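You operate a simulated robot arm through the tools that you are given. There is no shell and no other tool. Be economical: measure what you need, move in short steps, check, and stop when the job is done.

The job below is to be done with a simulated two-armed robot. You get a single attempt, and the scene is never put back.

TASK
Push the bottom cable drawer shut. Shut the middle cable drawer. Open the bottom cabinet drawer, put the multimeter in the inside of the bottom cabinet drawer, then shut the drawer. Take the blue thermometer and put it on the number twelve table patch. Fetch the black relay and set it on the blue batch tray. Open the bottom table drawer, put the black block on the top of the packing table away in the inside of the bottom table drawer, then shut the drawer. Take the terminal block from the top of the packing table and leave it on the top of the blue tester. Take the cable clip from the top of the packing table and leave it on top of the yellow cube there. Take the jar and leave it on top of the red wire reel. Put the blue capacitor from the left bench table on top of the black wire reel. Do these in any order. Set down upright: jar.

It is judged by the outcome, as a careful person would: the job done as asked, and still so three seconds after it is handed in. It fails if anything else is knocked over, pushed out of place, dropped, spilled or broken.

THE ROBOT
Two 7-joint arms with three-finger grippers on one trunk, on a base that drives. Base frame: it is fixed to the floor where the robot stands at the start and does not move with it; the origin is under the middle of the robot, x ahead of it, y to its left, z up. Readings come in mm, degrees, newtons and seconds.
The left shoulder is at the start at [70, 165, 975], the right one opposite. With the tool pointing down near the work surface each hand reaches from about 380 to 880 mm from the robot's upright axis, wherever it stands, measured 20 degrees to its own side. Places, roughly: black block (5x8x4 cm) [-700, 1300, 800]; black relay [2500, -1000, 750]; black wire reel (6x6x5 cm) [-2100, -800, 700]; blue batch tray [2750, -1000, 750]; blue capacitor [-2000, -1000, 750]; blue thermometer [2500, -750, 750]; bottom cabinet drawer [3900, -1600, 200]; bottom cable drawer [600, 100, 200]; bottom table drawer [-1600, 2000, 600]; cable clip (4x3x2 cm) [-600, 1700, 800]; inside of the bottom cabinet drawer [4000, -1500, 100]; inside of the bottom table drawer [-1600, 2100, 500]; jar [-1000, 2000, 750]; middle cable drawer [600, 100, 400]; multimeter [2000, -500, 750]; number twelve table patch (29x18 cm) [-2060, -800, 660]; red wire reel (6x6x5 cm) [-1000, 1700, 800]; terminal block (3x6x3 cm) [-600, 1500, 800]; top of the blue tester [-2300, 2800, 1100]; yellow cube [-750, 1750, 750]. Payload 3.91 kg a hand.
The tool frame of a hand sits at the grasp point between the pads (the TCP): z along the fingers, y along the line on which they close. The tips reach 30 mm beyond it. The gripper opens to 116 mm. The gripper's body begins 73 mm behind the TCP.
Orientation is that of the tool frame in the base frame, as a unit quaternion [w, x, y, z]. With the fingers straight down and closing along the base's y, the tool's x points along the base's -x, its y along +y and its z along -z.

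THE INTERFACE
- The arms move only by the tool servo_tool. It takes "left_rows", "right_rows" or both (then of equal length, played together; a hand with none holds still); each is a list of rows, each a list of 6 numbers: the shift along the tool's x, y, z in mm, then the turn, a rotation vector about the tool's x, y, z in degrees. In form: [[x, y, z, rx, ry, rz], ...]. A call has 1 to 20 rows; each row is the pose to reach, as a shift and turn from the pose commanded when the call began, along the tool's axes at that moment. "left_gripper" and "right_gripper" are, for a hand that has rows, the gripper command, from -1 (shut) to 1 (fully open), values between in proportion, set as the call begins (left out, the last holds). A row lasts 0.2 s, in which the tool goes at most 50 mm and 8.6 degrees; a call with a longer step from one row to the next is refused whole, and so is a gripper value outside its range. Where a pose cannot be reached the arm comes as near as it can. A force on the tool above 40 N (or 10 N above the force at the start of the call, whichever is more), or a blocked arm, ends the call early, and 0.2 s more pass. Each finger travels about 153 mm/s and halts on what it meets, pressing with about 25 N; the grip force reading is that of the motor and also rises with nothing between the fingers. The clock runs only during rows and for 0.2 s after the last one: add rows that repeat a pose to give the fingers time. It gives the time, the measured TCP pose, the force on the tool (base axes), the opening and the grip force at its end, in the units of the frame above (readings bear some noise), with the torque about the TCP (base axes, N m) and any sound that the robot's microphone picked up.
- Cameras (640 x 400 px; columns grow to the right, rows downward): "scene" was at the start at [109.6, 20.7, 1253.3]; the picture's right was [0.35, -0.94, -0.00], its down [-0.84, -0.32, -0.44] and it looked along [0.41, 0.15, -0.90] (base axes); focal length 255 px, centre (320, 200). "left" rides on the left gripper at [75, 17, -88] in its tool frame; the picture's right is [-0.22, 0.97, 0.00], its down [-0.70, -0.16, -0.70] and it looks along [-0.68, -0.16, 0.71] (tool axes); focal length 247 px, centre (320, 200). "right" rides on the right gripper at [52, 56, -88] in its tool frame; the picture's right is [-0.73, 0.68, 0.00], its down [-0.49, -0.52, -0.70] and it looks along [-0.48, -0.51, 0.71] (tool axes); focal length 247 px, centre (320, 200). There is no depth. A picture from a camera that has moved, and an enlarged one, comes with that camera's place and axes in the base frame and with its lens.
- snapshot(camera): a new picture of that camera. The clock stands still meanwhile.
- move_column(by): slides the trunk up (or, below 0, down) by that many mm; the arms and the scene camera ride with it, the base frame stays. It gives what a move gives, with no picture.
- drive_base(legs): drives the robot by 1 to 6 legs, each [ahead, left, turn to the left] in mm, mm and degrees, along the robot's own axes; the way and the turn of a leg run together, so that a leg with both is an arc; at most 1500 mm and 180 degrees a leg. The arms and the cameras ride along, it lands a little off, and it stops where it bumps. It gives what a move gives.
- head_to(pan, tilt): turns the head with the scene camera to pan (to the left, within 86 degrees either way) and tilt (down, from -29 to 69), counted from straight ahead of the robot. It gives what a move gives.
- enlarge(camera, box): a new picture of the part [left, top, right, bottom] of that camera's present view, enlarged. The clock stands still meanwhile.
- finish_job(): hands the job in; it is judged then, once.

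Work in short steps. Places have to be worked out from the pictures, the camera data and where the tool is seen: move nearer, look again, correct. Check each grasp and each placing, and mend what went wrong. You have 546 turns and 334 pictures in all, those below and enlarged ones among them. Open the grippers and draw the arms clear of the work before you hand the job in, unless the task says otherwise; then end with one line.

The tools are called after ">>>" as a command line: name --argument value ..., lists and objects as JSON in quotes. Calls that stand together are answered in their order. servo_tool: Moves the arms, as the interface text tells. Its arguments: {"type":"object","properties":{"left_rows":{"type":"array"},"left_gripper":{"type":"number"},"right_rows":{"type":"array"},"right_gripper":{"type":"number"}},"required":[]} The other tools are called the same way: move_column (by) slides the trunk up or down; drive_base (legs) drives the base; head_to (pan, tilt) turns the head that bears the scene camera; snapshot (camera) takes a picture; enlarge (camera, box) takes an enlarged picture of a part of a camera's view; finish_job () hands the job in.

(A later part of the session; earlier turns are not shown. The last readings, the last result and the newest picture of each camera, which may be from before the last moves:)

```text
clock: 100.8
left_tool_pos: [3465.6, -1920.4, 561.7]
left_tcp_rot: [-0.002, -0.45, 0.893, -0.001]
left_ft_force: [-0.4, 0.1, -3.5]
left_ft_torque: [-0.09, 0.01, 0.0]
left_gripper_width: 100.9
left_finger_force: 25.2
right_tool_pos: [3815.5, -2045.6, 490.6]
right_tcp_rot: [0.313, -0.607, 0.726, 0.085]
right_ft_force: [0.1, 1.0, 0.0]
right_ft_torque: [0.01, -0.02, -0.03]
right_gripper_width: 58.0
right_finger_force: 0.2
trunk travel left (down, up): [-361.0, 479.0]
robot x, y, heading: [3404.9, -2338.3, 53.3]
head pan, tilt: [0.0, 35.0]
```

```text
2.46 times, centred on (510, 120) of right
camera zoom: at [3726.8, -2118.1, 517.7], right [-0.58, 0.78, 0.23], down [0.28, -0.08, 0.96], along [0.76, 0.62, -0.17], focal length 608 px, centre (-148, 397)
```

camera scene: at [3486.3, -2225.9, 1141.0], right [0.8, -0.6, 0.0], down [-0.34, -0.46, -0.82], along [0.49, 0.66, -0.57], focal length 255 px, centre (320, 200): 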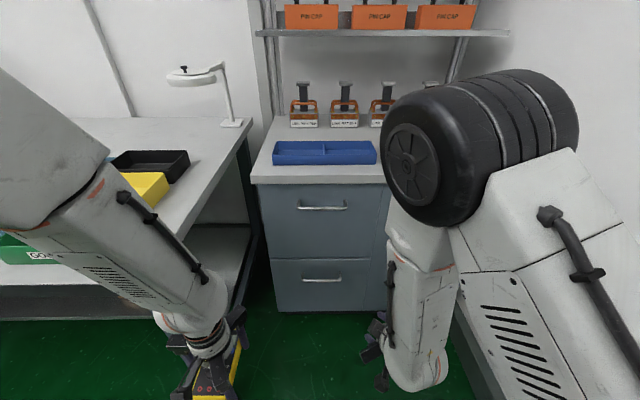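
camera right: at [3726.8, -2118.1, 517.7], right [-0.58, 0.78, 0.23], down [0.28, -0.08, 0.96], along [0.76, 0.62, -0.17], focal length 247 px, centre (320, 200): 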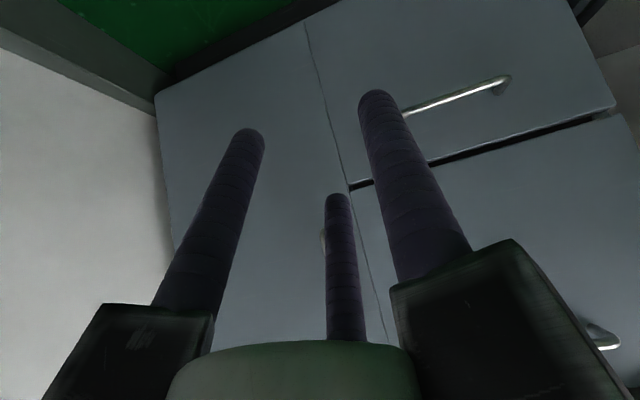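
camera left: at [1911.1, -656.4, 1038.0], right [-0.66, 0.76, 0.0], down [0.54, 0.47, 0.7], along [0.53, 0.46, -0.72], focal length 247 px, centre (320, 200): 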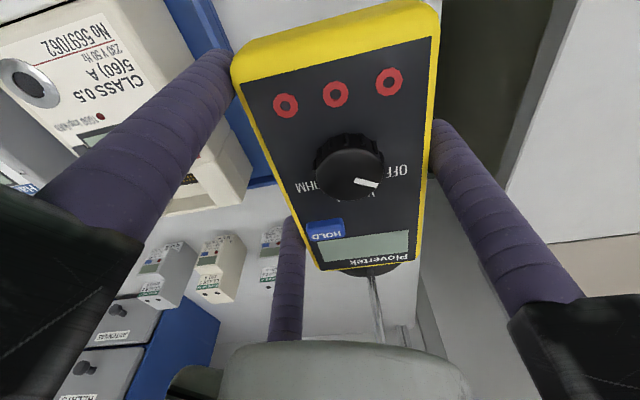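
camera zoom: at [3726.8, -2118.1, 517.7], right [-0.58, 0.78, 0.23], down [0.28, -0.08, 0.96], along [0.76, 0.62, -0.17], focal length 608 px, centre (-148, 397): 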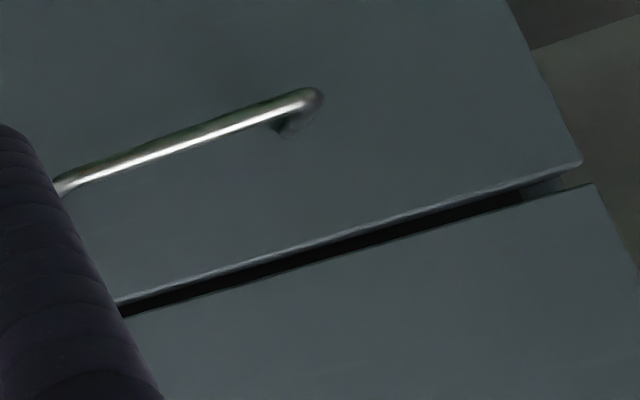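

Better triangulation puts the bar nearer z≈380, n≈866, centre ≈(3839,-1764). I move the hand to a pre-approach 70 mm short along the tool axis and look again.

>>> servo_tool --right_rows '[[-29, 13, 28, 0, 0, 0], [-58, 26, 56, 0, 0, 0], [-86, 38, 84, 0, 0, 0], [-115, 51, 112, 0, 0, 0], [-143, 64, 140, 0, 0, 0], [-172, 77, 168, 0, 0, 0], [-172, 77, 168, 0, 0, 0]]' --right_gripper -0.35

>>> snapshot --camera "right"

>>> enlarge --camera "scene" --box '[250, 180, 410, 320]'

```text
clock: 102.3
left_tool_pos: [3464.6, -1922.0, 561.8]
left_tcp_rot: [-0.002, -0.45, 0.893, 0.0]
left_ft_force: [0.1, -0.4, -3.0]
left_ft_torque: [-0.02, -0.04, -0.01]
left_gripper_width: 100.9
left_finger_force: 24.6
right_tool_pos: [3819.1, -1802.0, 435.8]
right_tcp_rot: [0.312, -0.602, 0.73, 0.083]
right_ft_force: [0.6, 0.2, 0.7]
right_ft_torque: [-0.01, 0.02, 0.01]
right_gripper_width: 37.7
right_finger_force: 0.0
trunk travel left (down, up): [-361.0, 479.0]
robot x, y, heading: [3404.7, -2337.6, 53.4]
head pan, tilt: [0.0, 35.0]
```

```text
276 pictures are left
camera right: at [3729.6, -1875.4, 464.0], right [-0.58, 0.78, 0.23], down [0.28, -0.08, 0.96], along [0.77, 0.62, -0.17], focal length 247 px, centre (320, 200)
```

right: 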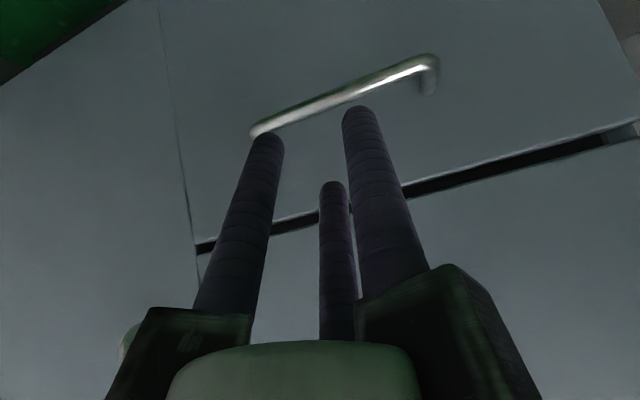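

```text
2.86 times, centred on (330, 250) of scene
camera zoom: at [3485.6, -2227.0, 1141.3], right [0.8, -0.6, 0.0], down [-0.34, -0.46, -0.82], along [0.49, 0.66, -0.57], focal length 729 px, centre (291, 57)
```

zoom: 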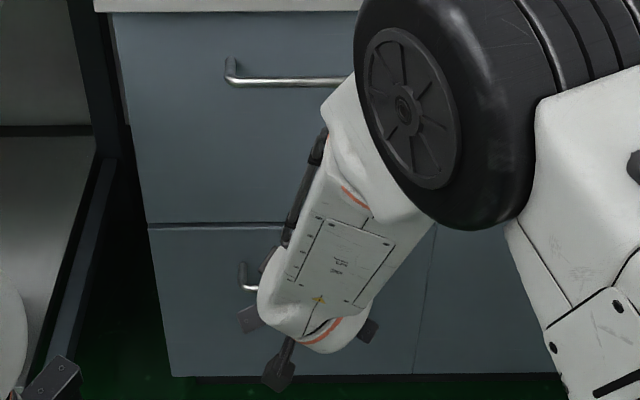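

Handle clearly visible; bar centre ≈ (3843,-1746,364), nearly on the tool axis 94 mm ahead. Advance 75 mm along the tool axis.

>>> servo_tool --right_rows '[[0, 0, 15, 0, 0, 0], [0, 0, 30, 0, 0, 0], [0, 0, 42, 0, 0, 0], [0, 0, 54, 0, 0, 0], [0, 0, 54, 0, 0, 0]]'

>>> snapshot --camera "right"

```text
clock: 103.5
left_tool_pos: [3465.5, -1920.4, 562.4]
left_tcp_rot: [0.0, -0.45, 0.893, -0.001]
left_ft_force: [0.8, 0.5, -3.1]
left_ft_torque: [-0.07, -0.01, -0.01]
left_gripper_width: 100.8
left_finger_force: 25.1
right_tool_pos: [3832.9, -1773.0, 391.2]
right_tcp_rot: [0.313, -0.605, 0.727, 0.083]
right_ft_force: [0.7, -0.5, 0.1]
right_ft_torque: [-0.02, 0.02, 0.01]
right_gripper_width: 37.8
right_finger_force: 0.0
trunk travel left (down, up): [-361.0, 479.0]
robot x, y, heading: [3402.7, -2338.5, 53.5]
head pan, tilt: [0.0, 35.0]
```

```text
274 pictures are left
camera right: at [3745.1, -1845.4, 419.3], right [-0.58, 0.78, 0.23], down [0.27, -0.08, 0.96], along [0.76, 0.62, -0.17], focal length 247 px, centre (320, 200)
```

right: 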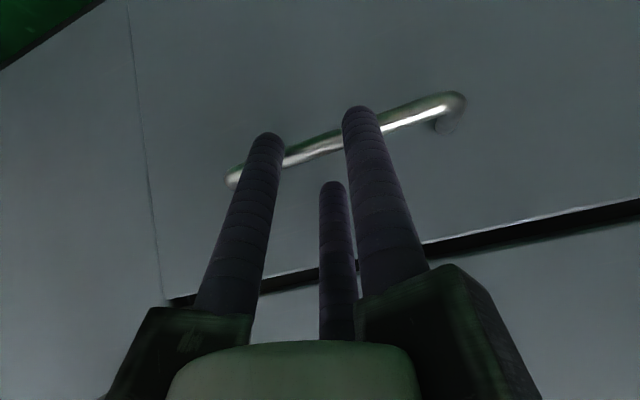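

Bar is 36 mm ahead on-axis. Advance 22 mm more and close on it.

>>> servo_tool --right_rows '[[-2, -1, 8, 0, 0, 0], [-3, -2, 16, 0, 0, 0], [-3, -2, 22, 0, 0, 0], [-3, -2, 22, 0, 0, 0]]'

>>> servo_tool --right_rows '[[0, 0, 0, 0, 0, 0], [0, 0, 0, 0, 0, 0], [0, 0, 0, 0, 0, 0]]' --right_gripper -1

>>> snapshot --camera "right"

```text
clock: 104.5
left_tool_pos: [3464.0, -1920.2, 561.6]
left_tcp_rot: [-0.001, -0.45, 0.893, 0.0]
left_ft_force: [-0.4, 0.7, -2.2]
left_ft_torque: [-0.1, -0.01, -0.02]
left_gripper_width: 100.8
left_finger_force: 25.5
right_tool_pos: [3840.5, -1761.0, 373.5]
right_tcp_rot: [0.311, -0.607, 0.727, 0.084]
right_ft_force: [-7.9, -19.6, -8.2]
right_ft_torque: [-0.36, -0.04, 0.5]
right_gripper_width: 40.1
right_finger_force: 2.7
trunk travel left (down, up): [-361.0, 479.0]
robot x, y, heading: [3399.5, -2337.9, 53.3]
head pan, tilt: [0.0, 35.0]
```

```text
clock: 105.2
left_tool_pos: [3463.0, -1919.7, 562.4]
left_tcp_rot: [-0.002, -0.451, 0.892, -0.001]
left_ft_force: [-0.1, 0.0, -3.8]
left_ft_torque: [-0.06, 0.0, -0.03]
left_gripper_width: 100.8
left_finger_force: 24.9
right_tool_pos: [3833.4, -1760.5, 371.2]
right_tcp_rot: [0.306, -0.612, 0.724, 0.085]
right_ft_force: [-0.7, -0.6, -5.4]
right_ft_torque: [-0.49, -0.6, 0.55]
right_gripper_width: 22.4
right_finger_force: 44.6
trunk travel left (down, up): [-361.0, 479.0]
robot x, y, heading: [3401.6, -2341.0, 53.3]
head pan, tilt: [0.0, 35.0]
stopped in row 3 (right hand): the force on the tool passed its limit at 40 N (the readings are from after the stop); the commanded pose is now the measured one
```

```text
273 pictures are left
camera right: at [3747.2, -1834.0, 399.6], right [-0.59, 0.77, 0.23], down [0.28, -0.07, 0.96], along [0.75, 0.63, -0.18], focal length 247 px, centre (320, 200)
```

right: 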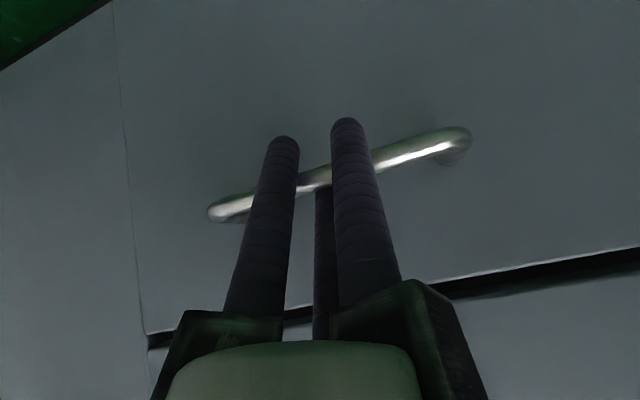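

Grip on the bar achieved (B finger behind it). Pull 45 mm backward with the arm to test.

>>> servo_tool --right_rows '[[10, 5, -9, 0, 0, 0], [21, 11, -18, 0, 0, 0], [32, 16, -28, 0, 0, 0], [42, 21, -37, 0, 0, 0], [53, 27, -46, 0, 0, 0]]'

>>> snapshot --camera "right"

```text
clock: 106.4
left_tool_pos: [3464.3, -1920.2, 561.2]
left_tcp_rot: [-0.001, -0.451, 0.892, 0.0]
left_ft_force: [-0.6, 0.3, -3.2]
left_ft_torque: [-0.07, -0.02, 0.0]
left_gripper_width: 100.8
left_finger_force: 25.5
right_tool_pos: [3788.8, -1822.9, 370.9]
right_tcp_rot: [0.306, -0.611, 0.725, 0.084]
right_ft_force: [8.2, -7.5, -13.8]
right_ft_torque: [-0.55, -0.34, 1.16]
right_gripper_width: 21.9
right_finger_force: 44.8
trunk travel left (down, up): [-361.0, 479.0]
robot x, y, heading: [3402.6, -2337.9, 53.5]
head pan, tilt: [0.0, 35.0]
```

```text
272 pictures are left
camera right: at [3702.2, -1895.6, 399.7], right [-0.59, 0.77, 0.23], down [0.28, -0.07, 0.96], along [0.76, 0.63, -0.18], focal length 247 px, centre (320, 200)
```

right: 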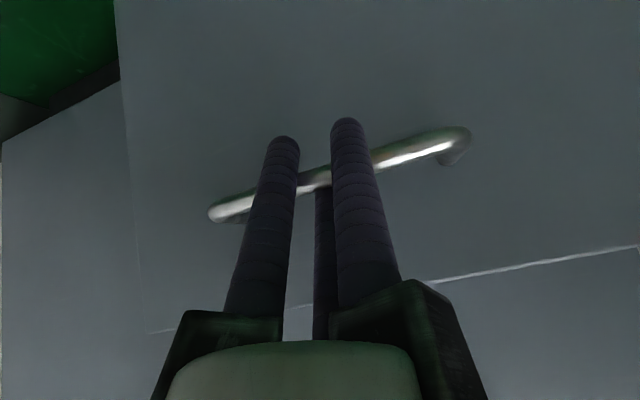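

The drawer follows (77 mm open). Continue by driving the base back 200 mm.

>>> drive_base --legs '[[-200, 0, 0]]'

>>> snapshot --camera "right"

>>> snapshot --camera "scene"

```text
clock: 108.2
left_tool_pos: [3342.2, -2083.5, 562.7]
left_tcp_rot: [-0.002, -0.45, 0.893, -0.001]
left_ft_force: [0.2, -0.1, -2.0]
left_ft_torque: [-0.05, -0.01, -0.02]
left_gripper_width: 100.9
left_finger_force: 25.4
right_tool_pos: [3672.7, -1986.6, 371.5]
right_tcp_rot: [0.307, -0.612, 0.724, 0.082]
right_ft_force: [0.2, 0.4, -0.7]
right_ft_torque: [-0.46, -0.67, 0.72]
right_gripper_width: 22.0
right_finger_force: 44.4
trunk travel left (down, up): [-361.0, 479.0]
robot x, y, heading: [3285.2, -2500.2, 53.7]
head pan, tilt: [0.0, 35.0]
stopped in leg 1: the force on the tool passed its limit at 40 N (the readings are from after the stop); the commanded pose is now the measured one
```

```text
271 pictures are left
camera right: at [3584.1, -2059.5, 399.6], right [-0.59, 0.77, 0.22], down [0.28, -0.06, 0.96], along [0.76, 0.63, -0.18], focal length 247 px, centre (320, 200)
```

right: 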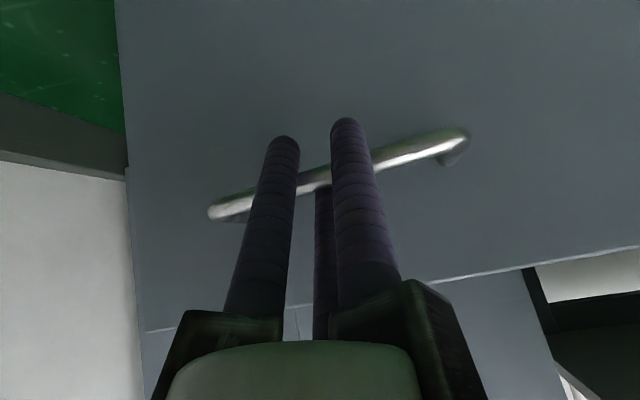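

```text
270 pictures are left
camera scene: at [3365.7, -2388.8, 1141.3], right [0.81, -0.59, 0.0], down [-0.34, -0.46, -0.82], along [0.49, 0.66, -0.57], focal length 255 px, centre (320, 200)
```

scene: 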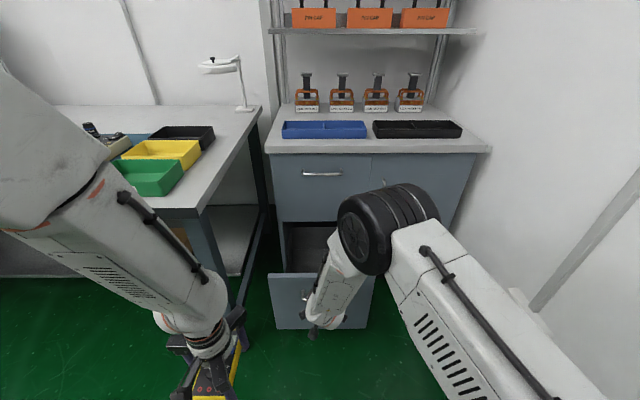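

Drawer is ~277 mm open. Release the bar, back off along the tool axis, then swing the right hand back and to the right.

>>> servo_tool --right_rows '[[0, 0, 0, 0, 0, 0], [0, 0, 0, 0, 0, 0], [0, 0, -20, 0, 0, 0], [0, 0, -50, 0, 0, 0], [0, 0, -90, 0, 0, 0], [0, 0, -120, 0, 0, 0]]' --right_gripper -0.3

>>> snapshot --camera "right"

```text
clock: 109.6
left_tool_pos: [3343.4, -2083.2, 561.6]
left_tcp_rot: [0.0, -0.451, 0.892, 0.0]
left_ft_force: [0.2, -0.2, -3.0]
left_ft_torque: [-0.07, -0.02, 0.03]
left_gripper_width: 100.9
left_finger_force: 24.8
right_tool_pos: [3636.2, -2057.9, 454.0]
right_tcp_rot: [0.292, -0.598, 0.742, 0.079]
right_ft_force: [-0.5, 0.1, 0.3]
right_ft_torque: [-0.01, 0.03, -0.01]
right_gripper_width: 40.5
right_finger_force: 0.0
trunk travel left (down, up): [-361.0, 479.0]
robot x, y, heading: [3278.2, -2500.4, 53.6]
head pan, tilt: [0.0, 35.0]
```

```text
269 pictures are left
camera right: at [3547.2, -2126.0, 485.4], right [-0.55, 0.8, 0.23], down [0.31, -0.06, 0.95], along [0.77, 0.6, -0.22], focal length 247 px, centre (320, 200)
```

right: 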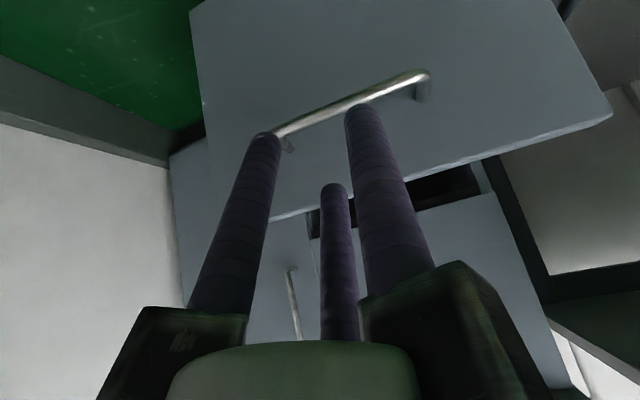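

>>> servo_tool --right_rows '[[33, -16, -17, 0, 0, 0], [66, -33, -33, 0, 0, 0], [99, -49, -50, 0, 0, 0], [132, -66, -66, 0, 0, 0], [165, -82, -83, 0, 0, 0], [198, -99, -99, 0, 0, 0], [231, -115, -116, 0, 0, 0]]'

>>> drive_base --legs '[[215, 0, 0]]'

>>> head_to --pan 0 --tilt 55

>>> snapshot --camera "scene"

>>> snapshot --camera "left"

```text
clock: 111.2
left_tool_pos: [3343.8, -2083.8, 561.8]
left_tcp_rot: [-0.001, -0.451, 0.892, -0.001]
left_ft_force: [0.1, 0.5, -2.6]
left_ft_torque: [-0.09, 0.0, 0.01]
left_gripper_width: 100.9
left_finger_force: 25.5
right_tool_pos: [3702.1, -2297.3, 428.6]
right_tcp_rot: [0.307, -0.611, 0.725, 0.083]
right_ft_force: [1.0, 0.0, -0.2]
right_ft_torque: [0.02, 0.03, 0.05]
right_gripper_width: 40.6
right_finger_force: 0.0
right hand out of reach, approached as far as the arm can: row 6, 7
trunk travel left (down, up): [-361.0, 479.0]
robot x, y, heading: [3283.1, -2501.6, 53.4]
head pan, tilt: [0.0, 35.0]
```

```text
clock: 112.8
left_tool_pos: [3472.1, -1911.2, 561.4]
left_tcp_rot: [-0.001, -0.448, 0.894, -0.001]
left_ft_force: [1.3, -0.4, -3.7]
left_ft_torque: [-0.05, -0.02, -0.01]
left_gripper_width: 100.7
left_finger_force: 25.6
right_tool_pos: [3828.9, -2129.0, 429.0]
right_tcp_rot: [0.307, -0.609, 0.726, 0.083]
right_ft_force: [-0.5, 0.1, 0.4]
right_ft_torque: [-0.02, 0.02, 0.0]
right_gripper_width: 40.7
right_finger_force: 0.1
trunk travel left (down, up): [-361.0, 479.0]
robot x, y, heading: [3408.6, -2331.9, 53.3]
head pan, tilt: [0.0, 35.0]
```

```text
clock: 113.7
left_tool_pos: [3472.6, -1913.0, 562.2]
left_tcp_rot: [-0.002, -0.448, 0.894, -0.001]
left_ft_force: [0.6, 0.3, -3.2]
left_ft_torque: [-0.04, -0.02, 0.02]
left_gripper_width: 101.1
left_finger_force: 24.7
right_tool_pos: [3827.7, -2127.8, 430.3]
right_tcp_rot: [0.308, -0.609, 0.726, 0.081]
right_ft_force: [0.2, -0.3, -0.8]
right_ft_torque: [0.03, -0.01, -0.02]
right_gripper_width: 40.8
right_finger_force: 0.1
trunk travel left (down, up): [-361.0, 479.0]
robot x, y, heading: [3405.5, -2330.1, 53.4]
head pan, tilt: [0.0, 55.0]
```

```text
268 pictures are left
camera scene: at [3483.0, -2231.6, 1113.1], right [0.8, -0.6, 0.0], down [-0.49, -0.66, -0.57], along [0.34, 0.46, -0.82], focal length 255 px, centre (320, 200)
```

scene: 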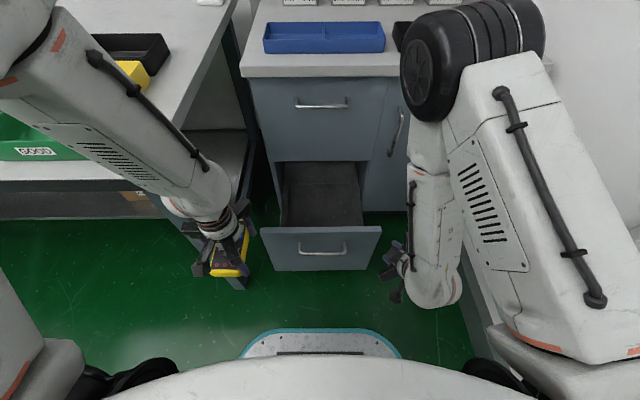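

```text
267 pictures are left
camera left: at [3412.8, -1961.9, 649.9], right [-0.65, 0.76, 0.0], down [0.54, 0.46, 0.7], along [0.53, 0.45, -0.72], focal length 247 px, centre (320, 200)
```

left: 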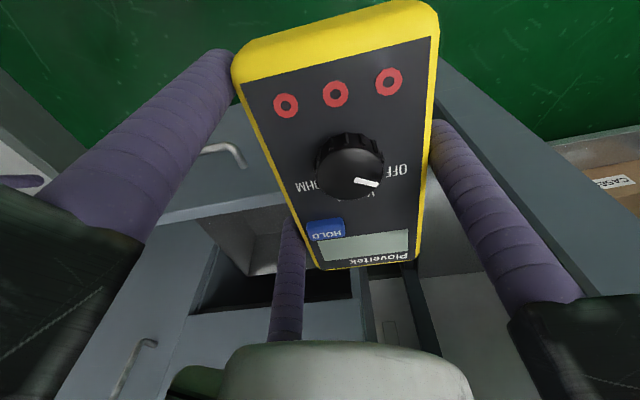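

The drawer interior is visible, about d 4025–4260, n 650–910. Move the multimeter over its centre.

>>> servo_tool --left_rows '[[-31, -28, 0, 0, 0, 0], [-61, -56, 0, 0, 0, 0], [-92, -84, 0, 0, 0, 0], [-122, -111, 0, 0, 0, 0], [-153, -139, 0, 0, 0, 0], [-183, -167, 0, 0, 0, 0], [-214, -194, 0, 0, 0, 0], [-244, -222, 0, 0, 0, 0], [-244, -222, 0, 0, 0, 0]]'

>>> snapshot --camera "scene"

>>> snapshot --camera "left"

```text
clock: 115.7
left_tool_pos: [3795.1, -1845.4, 562.6]
left_tcp_rot: [0.002, -0.454, 0.891, -0.006]
left_ft_force: [0.9, -0.6, -2.7]
left_ft_torque: [-0.02, -0.01, -0.02]
left_gripper_width: 100.8
left_finger_force: 25.2
right_tool_pos: [3827.2, -2127.8, 429.2]
right_tcp_rot: [0.307, -0.609, 0.727, 0.081]
right_ft_force: [-0.7, 0.8, 1.3]
right_ft_torque: [-0.04, -0.02, 0.01]
right_gripper_width: 40.6
right_finger_force: 0.0
trunk travel left (down, up): [-361.0, 479.0]
robot x, y, heading: [3403.6, -2327.9, 53.3]
head pan, tilt: [0.0, 55.0]
```

```text
266 pictures are left
camera scene: at [3483.0, -2231.7, 1113.0], right [0.8, -0.6, 0.0], down [-0.49, -0.66, -0.57], along [0.34, 0.46, -0.82], focal length 255 px, centre (320, 200)
```

scene: 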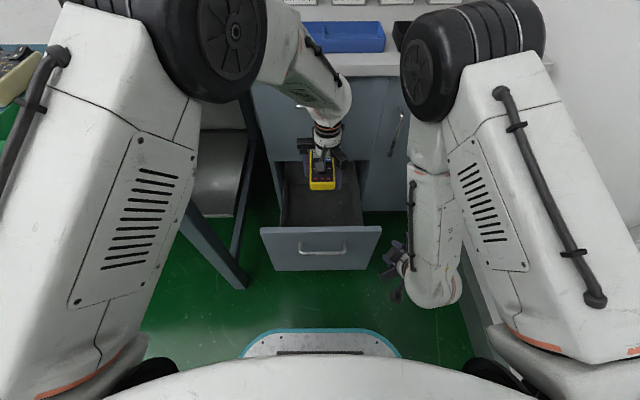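

```text
265 pictures are left
camera left: at [3735.8, -1893.4, 650.6], right [-0.66, 0.75, -0.01], down [0.53, 0.48, 0.7], along [0.53, 0.45, -0.72], focal length 247 px, centre (320, 200)
```

left: 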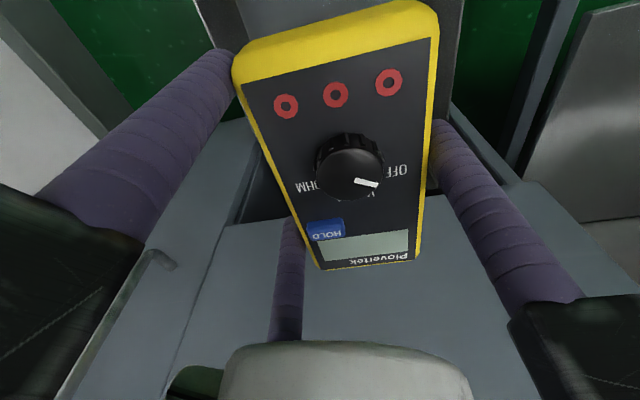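

Positioned over the drawer. Lower 120 mm with the arm and check clearances.

>>> servo_tool --left_rows '[[0, 0, 30, 0, 0, 0], [0, 0, 60, 0, 0, 0], [0, 0, 90, 0, 0, 0], [0, 0, 120, 0, 0, 0], [0, 0, 120, 0, 0, 0]]'

>>> snapshot --camera "scene"

>>> snapshot --camera "left"

>>> snapshot --camera "right"

```text
clock: 116.9
left_tool_pos: [3794.9, -1846.1, 444.1]
left_tcp_rot: [-0.001, -0.452, 0.892, -0.001]
left_ft_force: [0.3, -0.3, -3.0]
left_ft_torque: [-0.04, -0.01, 0.01]
left_gripper_width: 100.7
left_finger_force: 25.1
right_tool_pos: [3827.9, -2128.0, 429.1]
right_tcp_rot: [0.308, -0.609, 0.726, 0.082]
right_ft_force: [0.8, -0.6, 0.4]
right_ft_torque: [0.0, -0.01, -0.02]
right_gripper_width: 40.6
right_finger_force: 0.1
trunk travel left (down, up): [-361.0, 479.0]
robot x, y, heading: [3407.5, -2327.5, 53.3]
head pan, tilt: [0.0, 55.0]
```

```text
264 pictures are left
camera scene: at [3483.2, -2231.6, 1113.0], right [0.8, -0.6, 0.0], down [-0.49, -0.66, -0.57], along [0.34, 0.46, -0.82], focal length 255 px, centre (320, 200)
```

scene: 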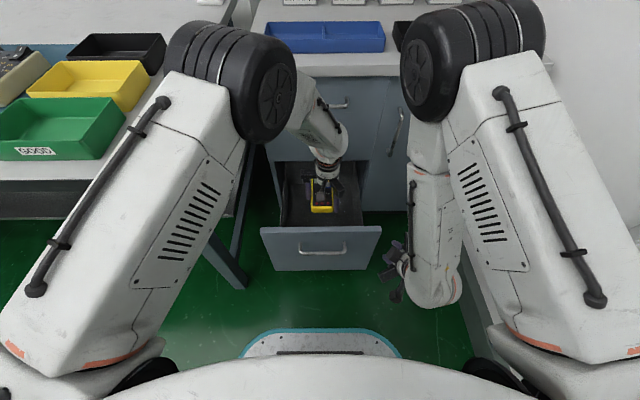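

```text
263 pictures are left
camera left: at [3736.2, -1895.9, 531.6], right [-0.65, 0.76, 0.0], down [0.54, 0.47, 0.7], along [0.53, 0.45, -0.72], focal length 247 px, centre (320, 200)
```

left: 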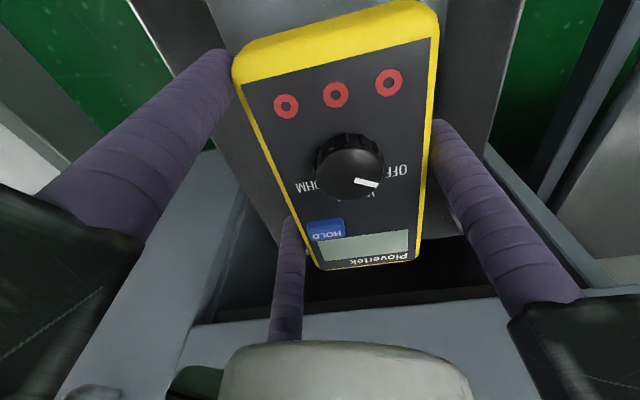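

```text
262 pictures are left
camera right: at [3740.2, -2200.5, 457.7], right [-0.59, 0.78, 0.23], down [0.28, -0.07, 0.96], along [0.76, 0.63, -0.18], focal length 247 px, centre (320, 200)
```

right: 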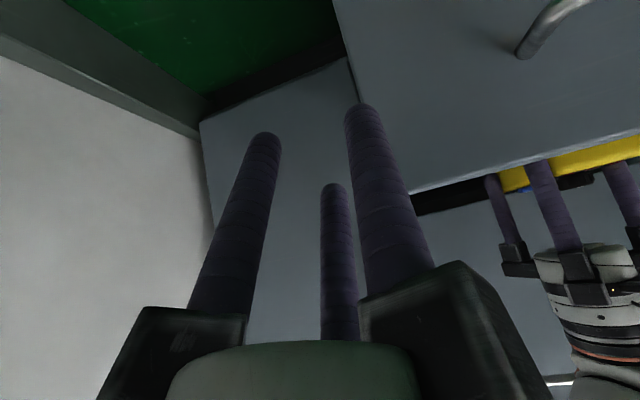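

Good clearance. Lower another 100 mm with the arm.

>>> servo_tool --left_rows '[[0, 0, 25, 0, 0, 0], [0, 0, 50, 0, 0, 0], [0, 0, 75, 0, 0, 0], [0, 0, 100, 0, 0, 0], [0, 0, 100, 0, 0, 0]]'

>>> snapshot --camera "scene"

>>> snapshot --camera "left"

```text
clock: 118.1
left_tool_pos: [3794.7, -1852.5, 340.2]
left_tcp_rot: [0.0, -0.448, 0.894, 0.0]
left_ft_force: [0.4, -0.3, -2.5]
left_ft_torque: [-0.07, 0.0, 0.0]
left_gripper_width: 100.9
left_finger_force: 24.6
right_tool_pos: [3828.5, -2128.2, 429.1]
right_tcp_rot: [0.307, -0.609, 0.727, 0.081]
right_ft_force: [0.6, 0.2, 0.4]
right_ft_torque: [0.0, -0.02, 0.0]
right_gripper_width: 40.6
right_finger_force: 0.1
trunk travel left (down, up): [-361.0, 479.0]
robot x, y, heading: [3407.9, -2326.0, 53.8]
head pan, tilt: [0.0, 55.0]
```

```text
261 pictures are left
camera scene: at [3483.2, -2231.6, 1113.0], right [0.8, -0.6, 0.0], down [-0.49, -0.66, -0.57], along [0.34, 0.46, -0.82], focal length 255 px, centre (320, 200)
```

scene: 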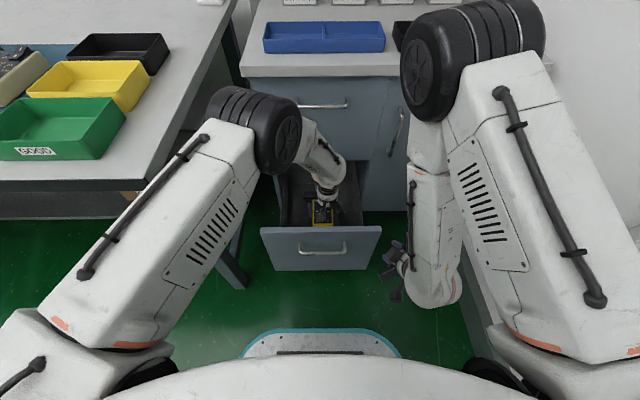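

```text
260 pictures are left
camera left: at [3735.7, -1900.5, 428.9], right [-0.65, 0.76, 0.0], down [0.54, 0.46, 0.7], along [0.53, 0.45, -0.72], focal length 247 px, centre (320, 200)
```

left: 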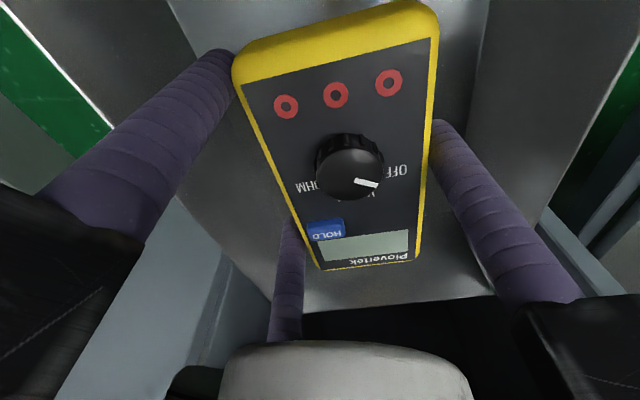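

Walls clear on both sides. Lower 80 more, force-guarded.

>>> servo_tool --left_rows '[[0, 0, 20, 0, 0, 0], [0, 0, 40, 0, 0, 0], [0, 0, 60, 0, 0, 0], [0, 0, 80, 0, 0, 0], [0, 0, 80, 0, 0, 0]]'

>>> snapshot --camera "left"

>>> snapshot --camera "scene"

```text
clock: 119.3
left_tool_pos: [3793.7, -1850.4, 260.3]
left_tcp_rot: [-0.002, -0.449, 0.894, -0.001]
left_ft_force: [0.1, -0.3, -2.3]
left_ft_torque: [-0.07, -0.03, -0.04]
left_gripper_width: 100.8
left_finger_force: 25.1
right_tool_pos: [3828.4, -2127.7, 430.1]
right_tcp_rot: [0.306, -0.61, 0.726, 0.083]
right_ft_force: [1.2, 0.6, -0.1]
right_ft_torque: [0.01, -0.05, 0.01]
right_gripper_width: 40.5
right_finger_force: 0.1
trunk travel left (down, up): [-361.0, 479.0]
robot x, y, heading: [3408.5, -2331.6, 53.2]
head pan, tilt: [0.0, 55.0]
```

```text
259 pictures are left
camera left: at [3734.0, -1900.0, 348.4], right [-0.65, 0.76, 0.0], down [0.54, 0.46, 0.7], along [0.53, 0.45, -0.72], focal length 247 px, centre (320, 200)
```

left: 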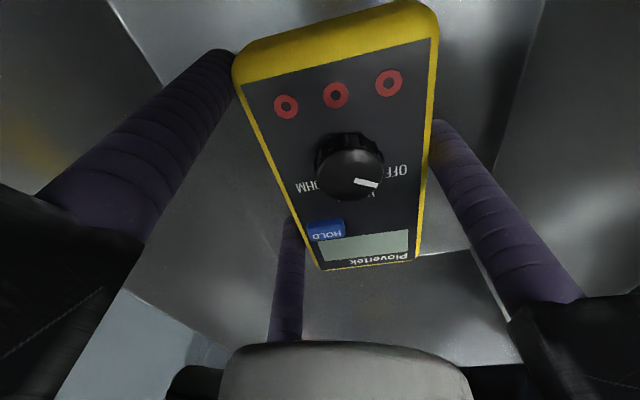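

```text
258 pictures are left
camera scene: at [3483.2, -2231.6, 1113.0], right [0.8, -0.6, 0.0], down [-0.49, -0.66, -0.57], along [0.34, 0.46, -0.82], focal length 255 px, centre (320, 200)
```

scene: 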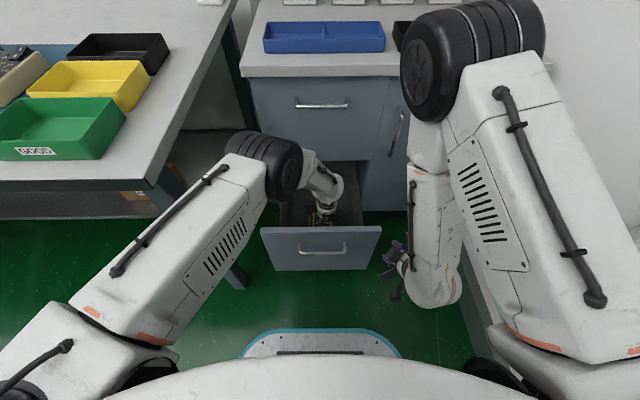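

>>> servo_tool --left_rows '[[0, 0, 10, 0, 0, 0], [0, 0, 20, 0, 0, 0], [0, 0, 30, 0, 0, 0], [0, 0, 40, 0, 0, 0]]'

>>> enlarge --camera "scene" --box '[200, 100, 400, 290]'

>>> snapshot --camera "left"

```text
clock: 120.3
left_tool_pos: [3795.9, -1850.0, 221.9]
left_tcp_rot: [-0.001, -0.448, 0.894, 0.0]
left_ft_force: [-1.0, -0.4, -2.8]
left_ft_torque: [-0.05, -0.04, -0.01]
left_gripper_width: 100.8
left_finger_force: 25.2
right_tool_pos: [3828.6, -2128.5, 429.3]
right_tcp_rot: [0.306, -0.61, 0.726, 0.083]
right_ft_force: [-0.1, 0.2, -0.9]
right_ft_torque: [0.04, -0.03, 0.01]
right_gripper_width: 40.6
right_finger_force: 0.1
trunk travel left (down, up): [-361.0, 479.0]
robot x, y, heading: [3408.2, -2326.7, 53.3]
head pan, tilt: [0.0, 55.0]
```

```text
2.11 times, centred on (300, 195) of scene
camera zoom: at [3483.3, -2231.5, 1113.0], right [0.8, -0.6, 0.0], down [-0.49, -0.66, -0.57], along [0.34, 0.46, -0.82], focal length 537 px, centre (362, 210)
```

zoom: 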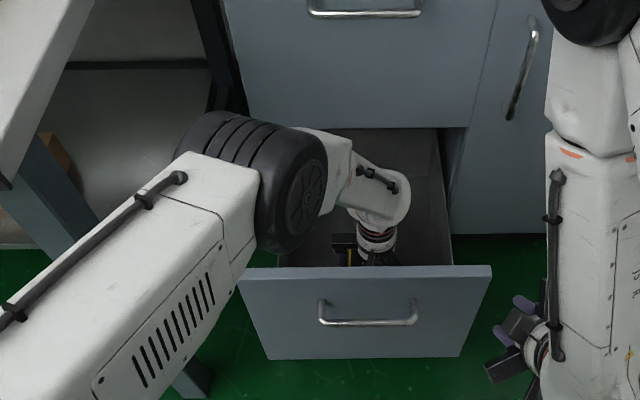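

```text
256 pictures are left
camera left: at [3736.6, -1899.4, 309.8], right [-0.65, 0.76, 0.0], down [0.54, 0.46, 0.7], along [0.53, 0.45, -0.72], focal length 247 px, centre (320, 200)
```

left: 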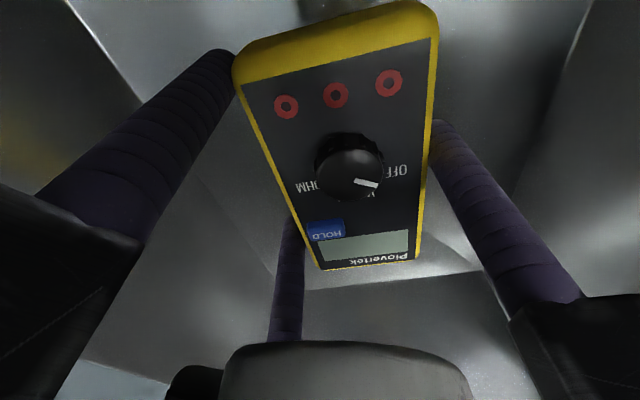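

Floor estimated around z 145–160, multimeter bottom at ~190. Lower in small rows.

>>> servo_tool --left_rows '[[0, 0, 8, 0, 0, 0], [0, 0, 16, 0, 0, 0], [0, 0, 22, 0, 0, 0], [0, 0, 26, 0, 0, 0], [0, 0, 30, 0, 0, 0]]'

>>> snapshot --camera "left"

>>> snapshot --camera "right"

```text
clock: 121.5
left_tool_pos: [3794.8, -1851.9, 190.7]
left_tcp_rot: [-0.002, -0.449, 0.893, -0.002]
left_ft_force: [0.2, -0.2, -2.6]
left_ft_torque: [-0.06, -0.03, 0.01]
left_gripper_width: 100.7
left_finger_force: 25.1
right_tool_pos: [3827.5, -2127.5, 428.0]
right_tcp_rot: [0.307, -0.609, 0.727, 0.081]
right_ft_force: [0.3, 0.9, -0.2]
right_ft_torque: [-0.02, 0.02, 0.03]
right_gripper_width: 40.4
right_finger_force: 0.1
trunk travel left (down, up): [-361.0, 479.0]
robot x, y, heading: [3407.0, -2328.8, 53.1]
head pan, tilt: [0.0, 55.0]
```

```text
255 pictures are left
camera left: at [3735.7, -1900.2, 278.7], right [-0.65, 0.76, 0.0], down [0.54, 0.47, 0.7], along [0.53, 0.45, -0.72], focal length 247 px, centre (320, 200)
```

left: 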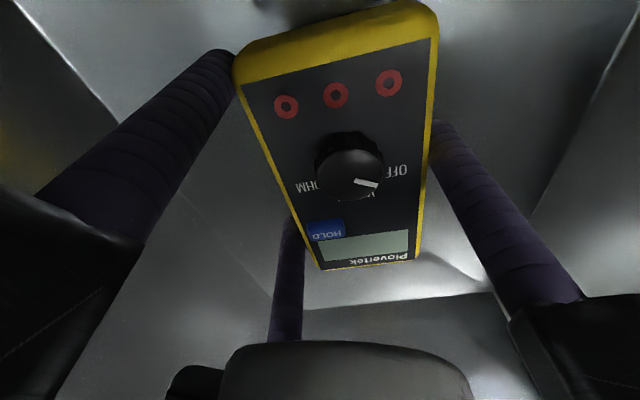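

```text
254 pictures are left
camera right: at [3740.2, -2200.4, 457.6], right [-0.59, 0.78, 0.23], down [0.28, -0.07, 0.96], along [0.76, 0.63, -0.18], focal length 247 px, centre (320, 200)
```

right: 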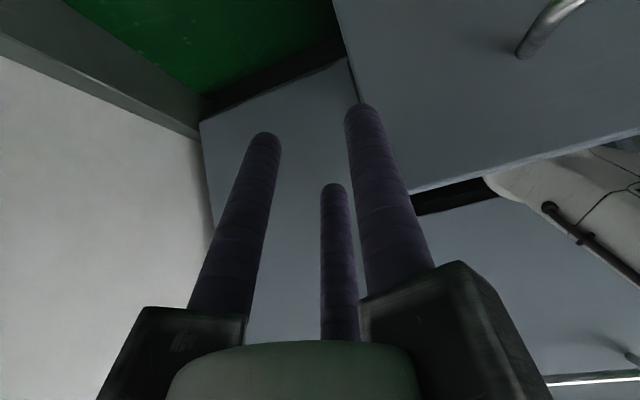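

Analysis of two views gives the floor at z≈158; the multimeter is nearly touching. Lower 2 mm steps.

>>> servo_tool --left_rows '[[0, 0, 3, 0, 0, 0], [0, 0, 6, 0, 0, 0], [0, 0, 6, 0, 0, 0]]'

```text
clock: 122.3
left_tool_pos: [3795.6, -1851.8, 185.3]
left_tcp_rot: [-0.002, -0.448, 0.894, -0.001]
left_ft_force: [-0.4, 1.8, -2.9]
left_ft_torque: [-0.08, -0.04, -0.02]
left_gripper_width: 100.8
left_finger_force: 25.3
right_tool_pos: [3827.9, -2129.2, 428.7]
right_tcp_rot: [0.306, -0.61, 0.726, 0.083]
right_ft_force: [0.4, -0.7, 0.6]
right_ft_torque: [0.03, 0.0, 0.01]
right_gripper_width: 40.6
right_finger_force: 0.1
trunk travel left (down, up): [-361.0, 479.0]
robot x, y, heading: [3409.4, -2330.1, 53.3]
head pan, tilt: [0.0, 55.0]
```

>>> servo_tool --left_rows '[[0, 0, 4, 0, 0, 0], [0, 0, 8, 0, 0, 0], [0, 0, 12, 0, 0, 0], [0, 0, 12, 0, 0, 0]]'

```text
clock: 123.3
left_tool_pos: [3794.9, -1850.3, 175.2]
left_tcp_rot: [-0.002, -0.449, 0.894, 0.0]
left_ft_force: [-0.2, 0.7, -2.4]
left_ft_torque: [-0.07, 0.0, 0.0]
left_gripper_width: 100.7
left_finger_force: 24.9
right_tool_pos: [3828.8, -2127.7, 429.9]
right_tcp_rot: [0.307, -0.609, 0.727, 0.083]
right_ft_force: [0.2, -0.2, 0.6]
right_ft_torque: [-0.01, 0.0, 0.02]
right_gripper_width: 40.7
right_finger_force: 0.1
trunk travel left (down, up): [-361.0, 479.0]
robot x, y, heading: [3409.8, -2330.1, 53.3]
head pan, tilt: [0.0, 55.0]
```

Still no contact; continue another 16 mm, watching the elbow.

>>> servo_tool --left_rows '[[0, 0, 4, 0, 0, 0], [0, 0, 8, 0, 0, 0], [0, 0, 12, 0, 0, 0], [0, 0, 16, 0, 0, 0], [0, 0, 16, 0, 0, 0]]'

>>> enlarge --camera "scene" --box '[200, 100, 400, 290]'

>>> snapshot --camera "left"

```text
clock: 124.5
left_tool_pos: [3794.0, -1851.6, 156.0]
left_tcp_rot: [-0.001, -0.449, 0.894, -0.001]
left_ft_force: [-0.4, 0.2, -3.4]
left_ft_torque: [-0.04, -0.01, 0.03]
left_gripper_width: 100.7
left_finger_force: 25.1
right_tool_pos: [3828.6, -2127.4, 428.6]
right_tcp_rot: [0.308, -0.609, 0.726, 0.083]
right_ft_force: [0.6, -0.6, 0.2]
right_ft_torque: [0.01, 0.0, 0.02]
right_gripper_width: 40.9
right_finger_force: 0.1
trunk travel left (down, up): [-361.0, 479.0]
robot x, y, heading: [3409.5, -2331.4, 53.3]
head pan, tilt: [0.0, 55.0]
```

```text
2.11 times, centred on (300, 195) of scene
camera zoom: at [3483.3, -2231.6, 1113.0], right [0.8, -0.6, 0.0], down [-0.49, -0.66, -0.57], along [0.34, 0.46, -0.82], focal length 537 px, centre (362, 210)
```

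zoom: 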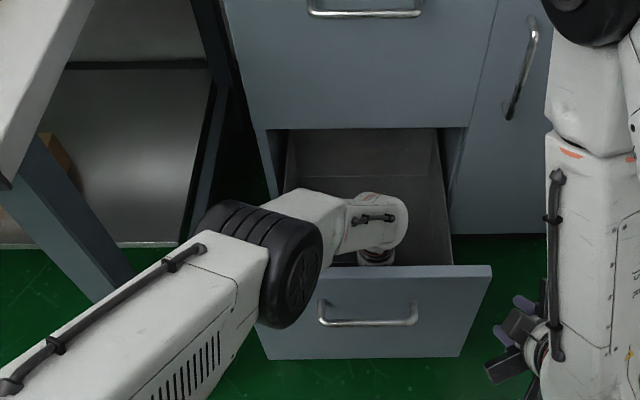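

```text
252 pictures are left
camera left: at [3736.0, -1900.2, 244.7], right [-0.65, 0.76, 0.0], down [0.54, 0.46, 0.7], along [0.53, 0.45, -0.72], focal length 247 px, centre (320, 200)
```

left: 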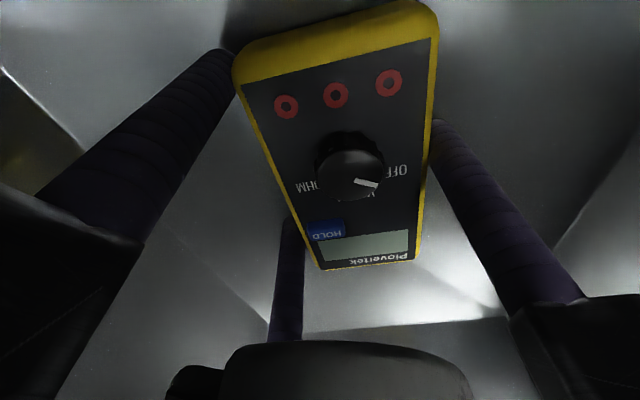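

Refined estimate: floor z≈117, so about 6 mm more. Small steps down.

>>> servo_tool --left_rows '[[0, 0, 3, 0, 0, 0], [0, 0, 6, 0, 0, 0], [0, 0, 9, 0, 0, 0], [0, 0, 9, 0, 0, 0]]'

```text
clock: 125.5
left_tool_pos: [3795.7, -1849.9, 151.2]
left_tcp_rot: [0.0, -0.448, 0.894, 0.0]
left_ft_force: [-2.1, 1.9, 24.8]
left_ft_torque: [-0.86, 1.57, -0.19]
left_gripper_width: 100.9
left_finger_force: 24.4
right_tool_pos: [3827.9, -2128.4, 430.9]
right_tcp_rot: [0.309, -0.609, 0.726, 0.083]
right_ft_force: [-0.3, -0.6, -0.8]
right_ft_torque: [0.02, 0.01, 0.0]
right_gripper_width: 40.4
right_finger_force: 0.1
trunk travel left (down, up): [-361.0, 479.0]
robot x, y, heading: [3406.4, -2330.3, 53.2]
head pan, tilt: [0.0, 55.0]
```

Contact with the floor. Raise 3 mm of command, open and check, then lift.

>>> servo_tool --left_rows '[[0, 0, -5, 0, 0, 0], [0, 0, -5, 0, 0, 0]]'

>>> servo_tool --left_rows '[[0, 0, 0, 0, 0, 0], [0, 0, 0, 0, 0, 0], [0, 0, -20, 0, 0, 0], [0, 0, -50, 0, 0, 0], [0, 0, -80, 0, 0, 0]]' --left_gripper 1

>>> snapshot --camera "left"

```text
clock: 126.1
left_tool_pos: [3793.6, -1851.7, 153.4]
left_tcp_rot: [-0.002, -0.449, 0.893, -0.001]
left_ft_force: [0.7, 0.6, -3.9]
left_ft_torque: [-0.06, -0.03, -0.01]
left_gripper_width: 100.5
left_finger_force: 24.5
right_tool_pos: [3828.8, -2126.9, 429.1]
right_tcp_rot: [0.307, -0.61, 0.726, 0.083]
right_ft_force: [0.0, 0.2, 0.7]
right_ft_torque: [-0.03, 0.01, 0.01]
right_gripper_width: 40.7
right_finger_force: 0.1
trunk travel left (down, up): [-361.0, 479.0]
robot x, y, heading: [3409.7, -2328.3, 53.2]
head pan, tilt: [0.0, 55.0]
```

```text
clock: 127.3
left_tool_pos: [3793.1, -1852.4, 231.2]
left_tcp_rot: [-0.003, -0.448, 0.894, -0.001]
left_ft_force: [-0.1, -0.1, -0.4]
left_ft_torque: [0.03, 0.01, 0.01]
left_gripper_width: 116.1
left_finger_force: 0.0
right_tool_pos: [3828.4, -2129.4, 429.1]
right_tcp_rot: [0.307, -0.609, 0.726, 0.081]
right_ft_force: [0.6, 0.4, 0.1]
right_ft_torque: [0.01, -0.01, 0.02]
right_gripper_width: 40.7
right_finger_force: 0.1
trunk travel left (down, up): [-361.0, 479.0]
robot x, y, heading: [3411.1, -2330.5, 53.3]
head pan, tilt: [0.0, 55.0]
```

```text
251 pictures are left
camera left: at [3733.8, -1901.3, 319.2], right [-0.65, 0.76, 0.0], down [0.55, 0.47, 0.7], along [0.53, 0.45, -0.72], focal length 247 px, centre (320, 200)
```

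left: 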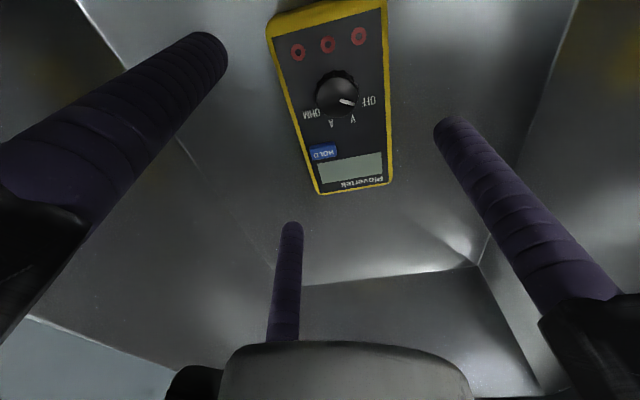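

Multimeter lies flat inside. Raise the left hand back out the way it came and retract.

>>> servo_tool --left_rows '[[0, 0, -40, 0, 0, 0], [0, 0, -80, 0, 0, 0], [0, 0, -120, 0, 0, 0], [0, 0, -160, 0, 0, 0], [0, 0, -200, 0, 0, 0], [0, 0, -240, 0, 0, 0], [0, 0, -280, 0, 0, 0], [0, 0, -320, 0, 0, 0], [0, 0, -330, 0, 0, 0]]'

>>> servo_tool --left_rows '[[31, 28, 0, 0, 0, 0], [61, 56, 0, 0, 0, 0], [92, 84, 0, 0, 0, 0], [122, 111, 0, 0, 0, 0], [153, 139, 0, 0, 0, 0], [183, 167, 0, 0, 0, 0], [214, 194, 0, 0, 0, 0], [244, 222, 0, 0, 0, 0]]'

>>> snapshot --camera "scene"

```text
clock: 129.3
left_tool_pos: [3795.9, -1851.0, 563.3]
left_tcp_rot: [-0.002, -0.451, 0.893, -0.003]
left_ft_force: [-0.3, 0.9, -0.2]
left_ft_torque: [-0.03, -0.02, 0.0]
left_gripper_width: 116.2
left_finger_force: 0.1
right_tool_pos: [3827.5, -2128.3, 430.3]
right_tcp_rot: [0.308, -0.609, 0.727, 0.081]
right_ft_force: [-0.8, 1.1, 0.6]
right_ft_torque: [-0.03, 0.0, -0.01]
right_gripper_width: 40.6
right_finger_force: 0.0
trunk travel left (down, up): [-361.0, 479.0]
robot x, y, heading: [3406.1, -2327.4, 53.6]
head pan, tilt: [0.0, 55.0]
```

```text
clock: 131.1
left_tool_pos: [3473.3, -1913.8, 565.0]
left_tcp_rot: [-0.001, -0.449, 0.893, 0.0]
left_ft_force: [0.6, -0.7, -0.6]
left_ft_torque: [0.0, 0.01, 0.02]
left_gripper_width: 115.8
left_finger_force: 0.1
right_tool_pos: [3828.5, -2127.4, 429.3]
right_tcp_rot: [0.307, -0.609, 0.727, 0.081]
right_ft_force: [0.0, 0.3, -0.2]
right_ft_torque: [0.01, 0.02, -0.03]
right_gripper_width: 40.6
right_finger_force: 0.1
trunk travel left (down, up): [-361.0, 479.0]
robot x, y, heading: [3405.5, -2330.4, 53.2]
head pan, tilt: [0.0, 55.0]
```

```text
250 pictures are left
camera scene: at [3482.5, -2232.0, 1113.1], right [0.8, -0.6, 0.0], down [-0.49, -0.66, -0.57], along [0.34, 0.46, -0.82], focal length 255 px, centre (320, 200)
```

scene: 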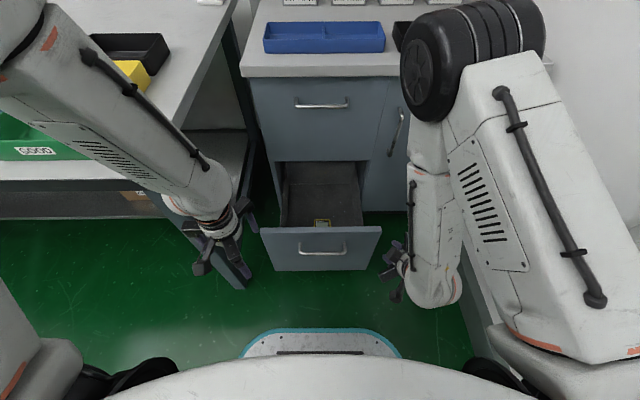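

Now close the drawer: shut the right gripper, shift in front of the panel above the handle, then push.

>>> servo_tool --right_rows '[[-18, 36, -5, 0, 0, 0], [-36, 72, -9, 0, 0, 0], [-53, 108, -14, 0, 0, 0], [-71, 144, -18, 0, 0, 0], [-89, 180, -23, 0, 0, 0], [-89, 180, -23, 0, 0, 0]]' --right_gripper -1

>>> snapshot --camera "right"

```text
clock: 132.5
left_tool_pos: [3474.0, -1913.4, 563.9]
left_tcp_rot: [-0.001, -0.448, 0.894, -0.001]
left_ft_force: [-0.3, -0.5, 0.0]
left_ft_torque: [-0.01, 0.02, 0.03]
left_gripper_width: 116.1
left_finger_force: 0.1
right_tool_pos: [3662.3, -2022.6, 446.2]
right_tcp_rot: [0.299, -0.599, 0.738, 0.081]
right_ft_force: [-0.2, 0.2, 0.0]
right_ft_torque: [-0.01, -0.01, 0.01]
right_gripper_width: 9.2
right_finger_force: 25.2
trunk travel left (down, up): [-361.0, 479.0]
robot x, y, heading: [3410.5, -2331.4, 53.1]
head pan, tilt: [0.0, 55.0]
```

```text
249 pictures are left
camera right: at [3573.2, -2092.6, 476.4], right [-0.56, 0.8, 0.23], down [0.3, -0.07, 0.95], along [0.77, 0.6, -0.2], focal length 247 px, centre (320, 200)
```

right: 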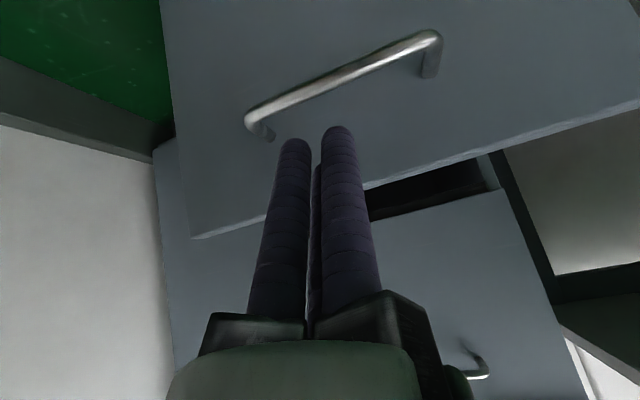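

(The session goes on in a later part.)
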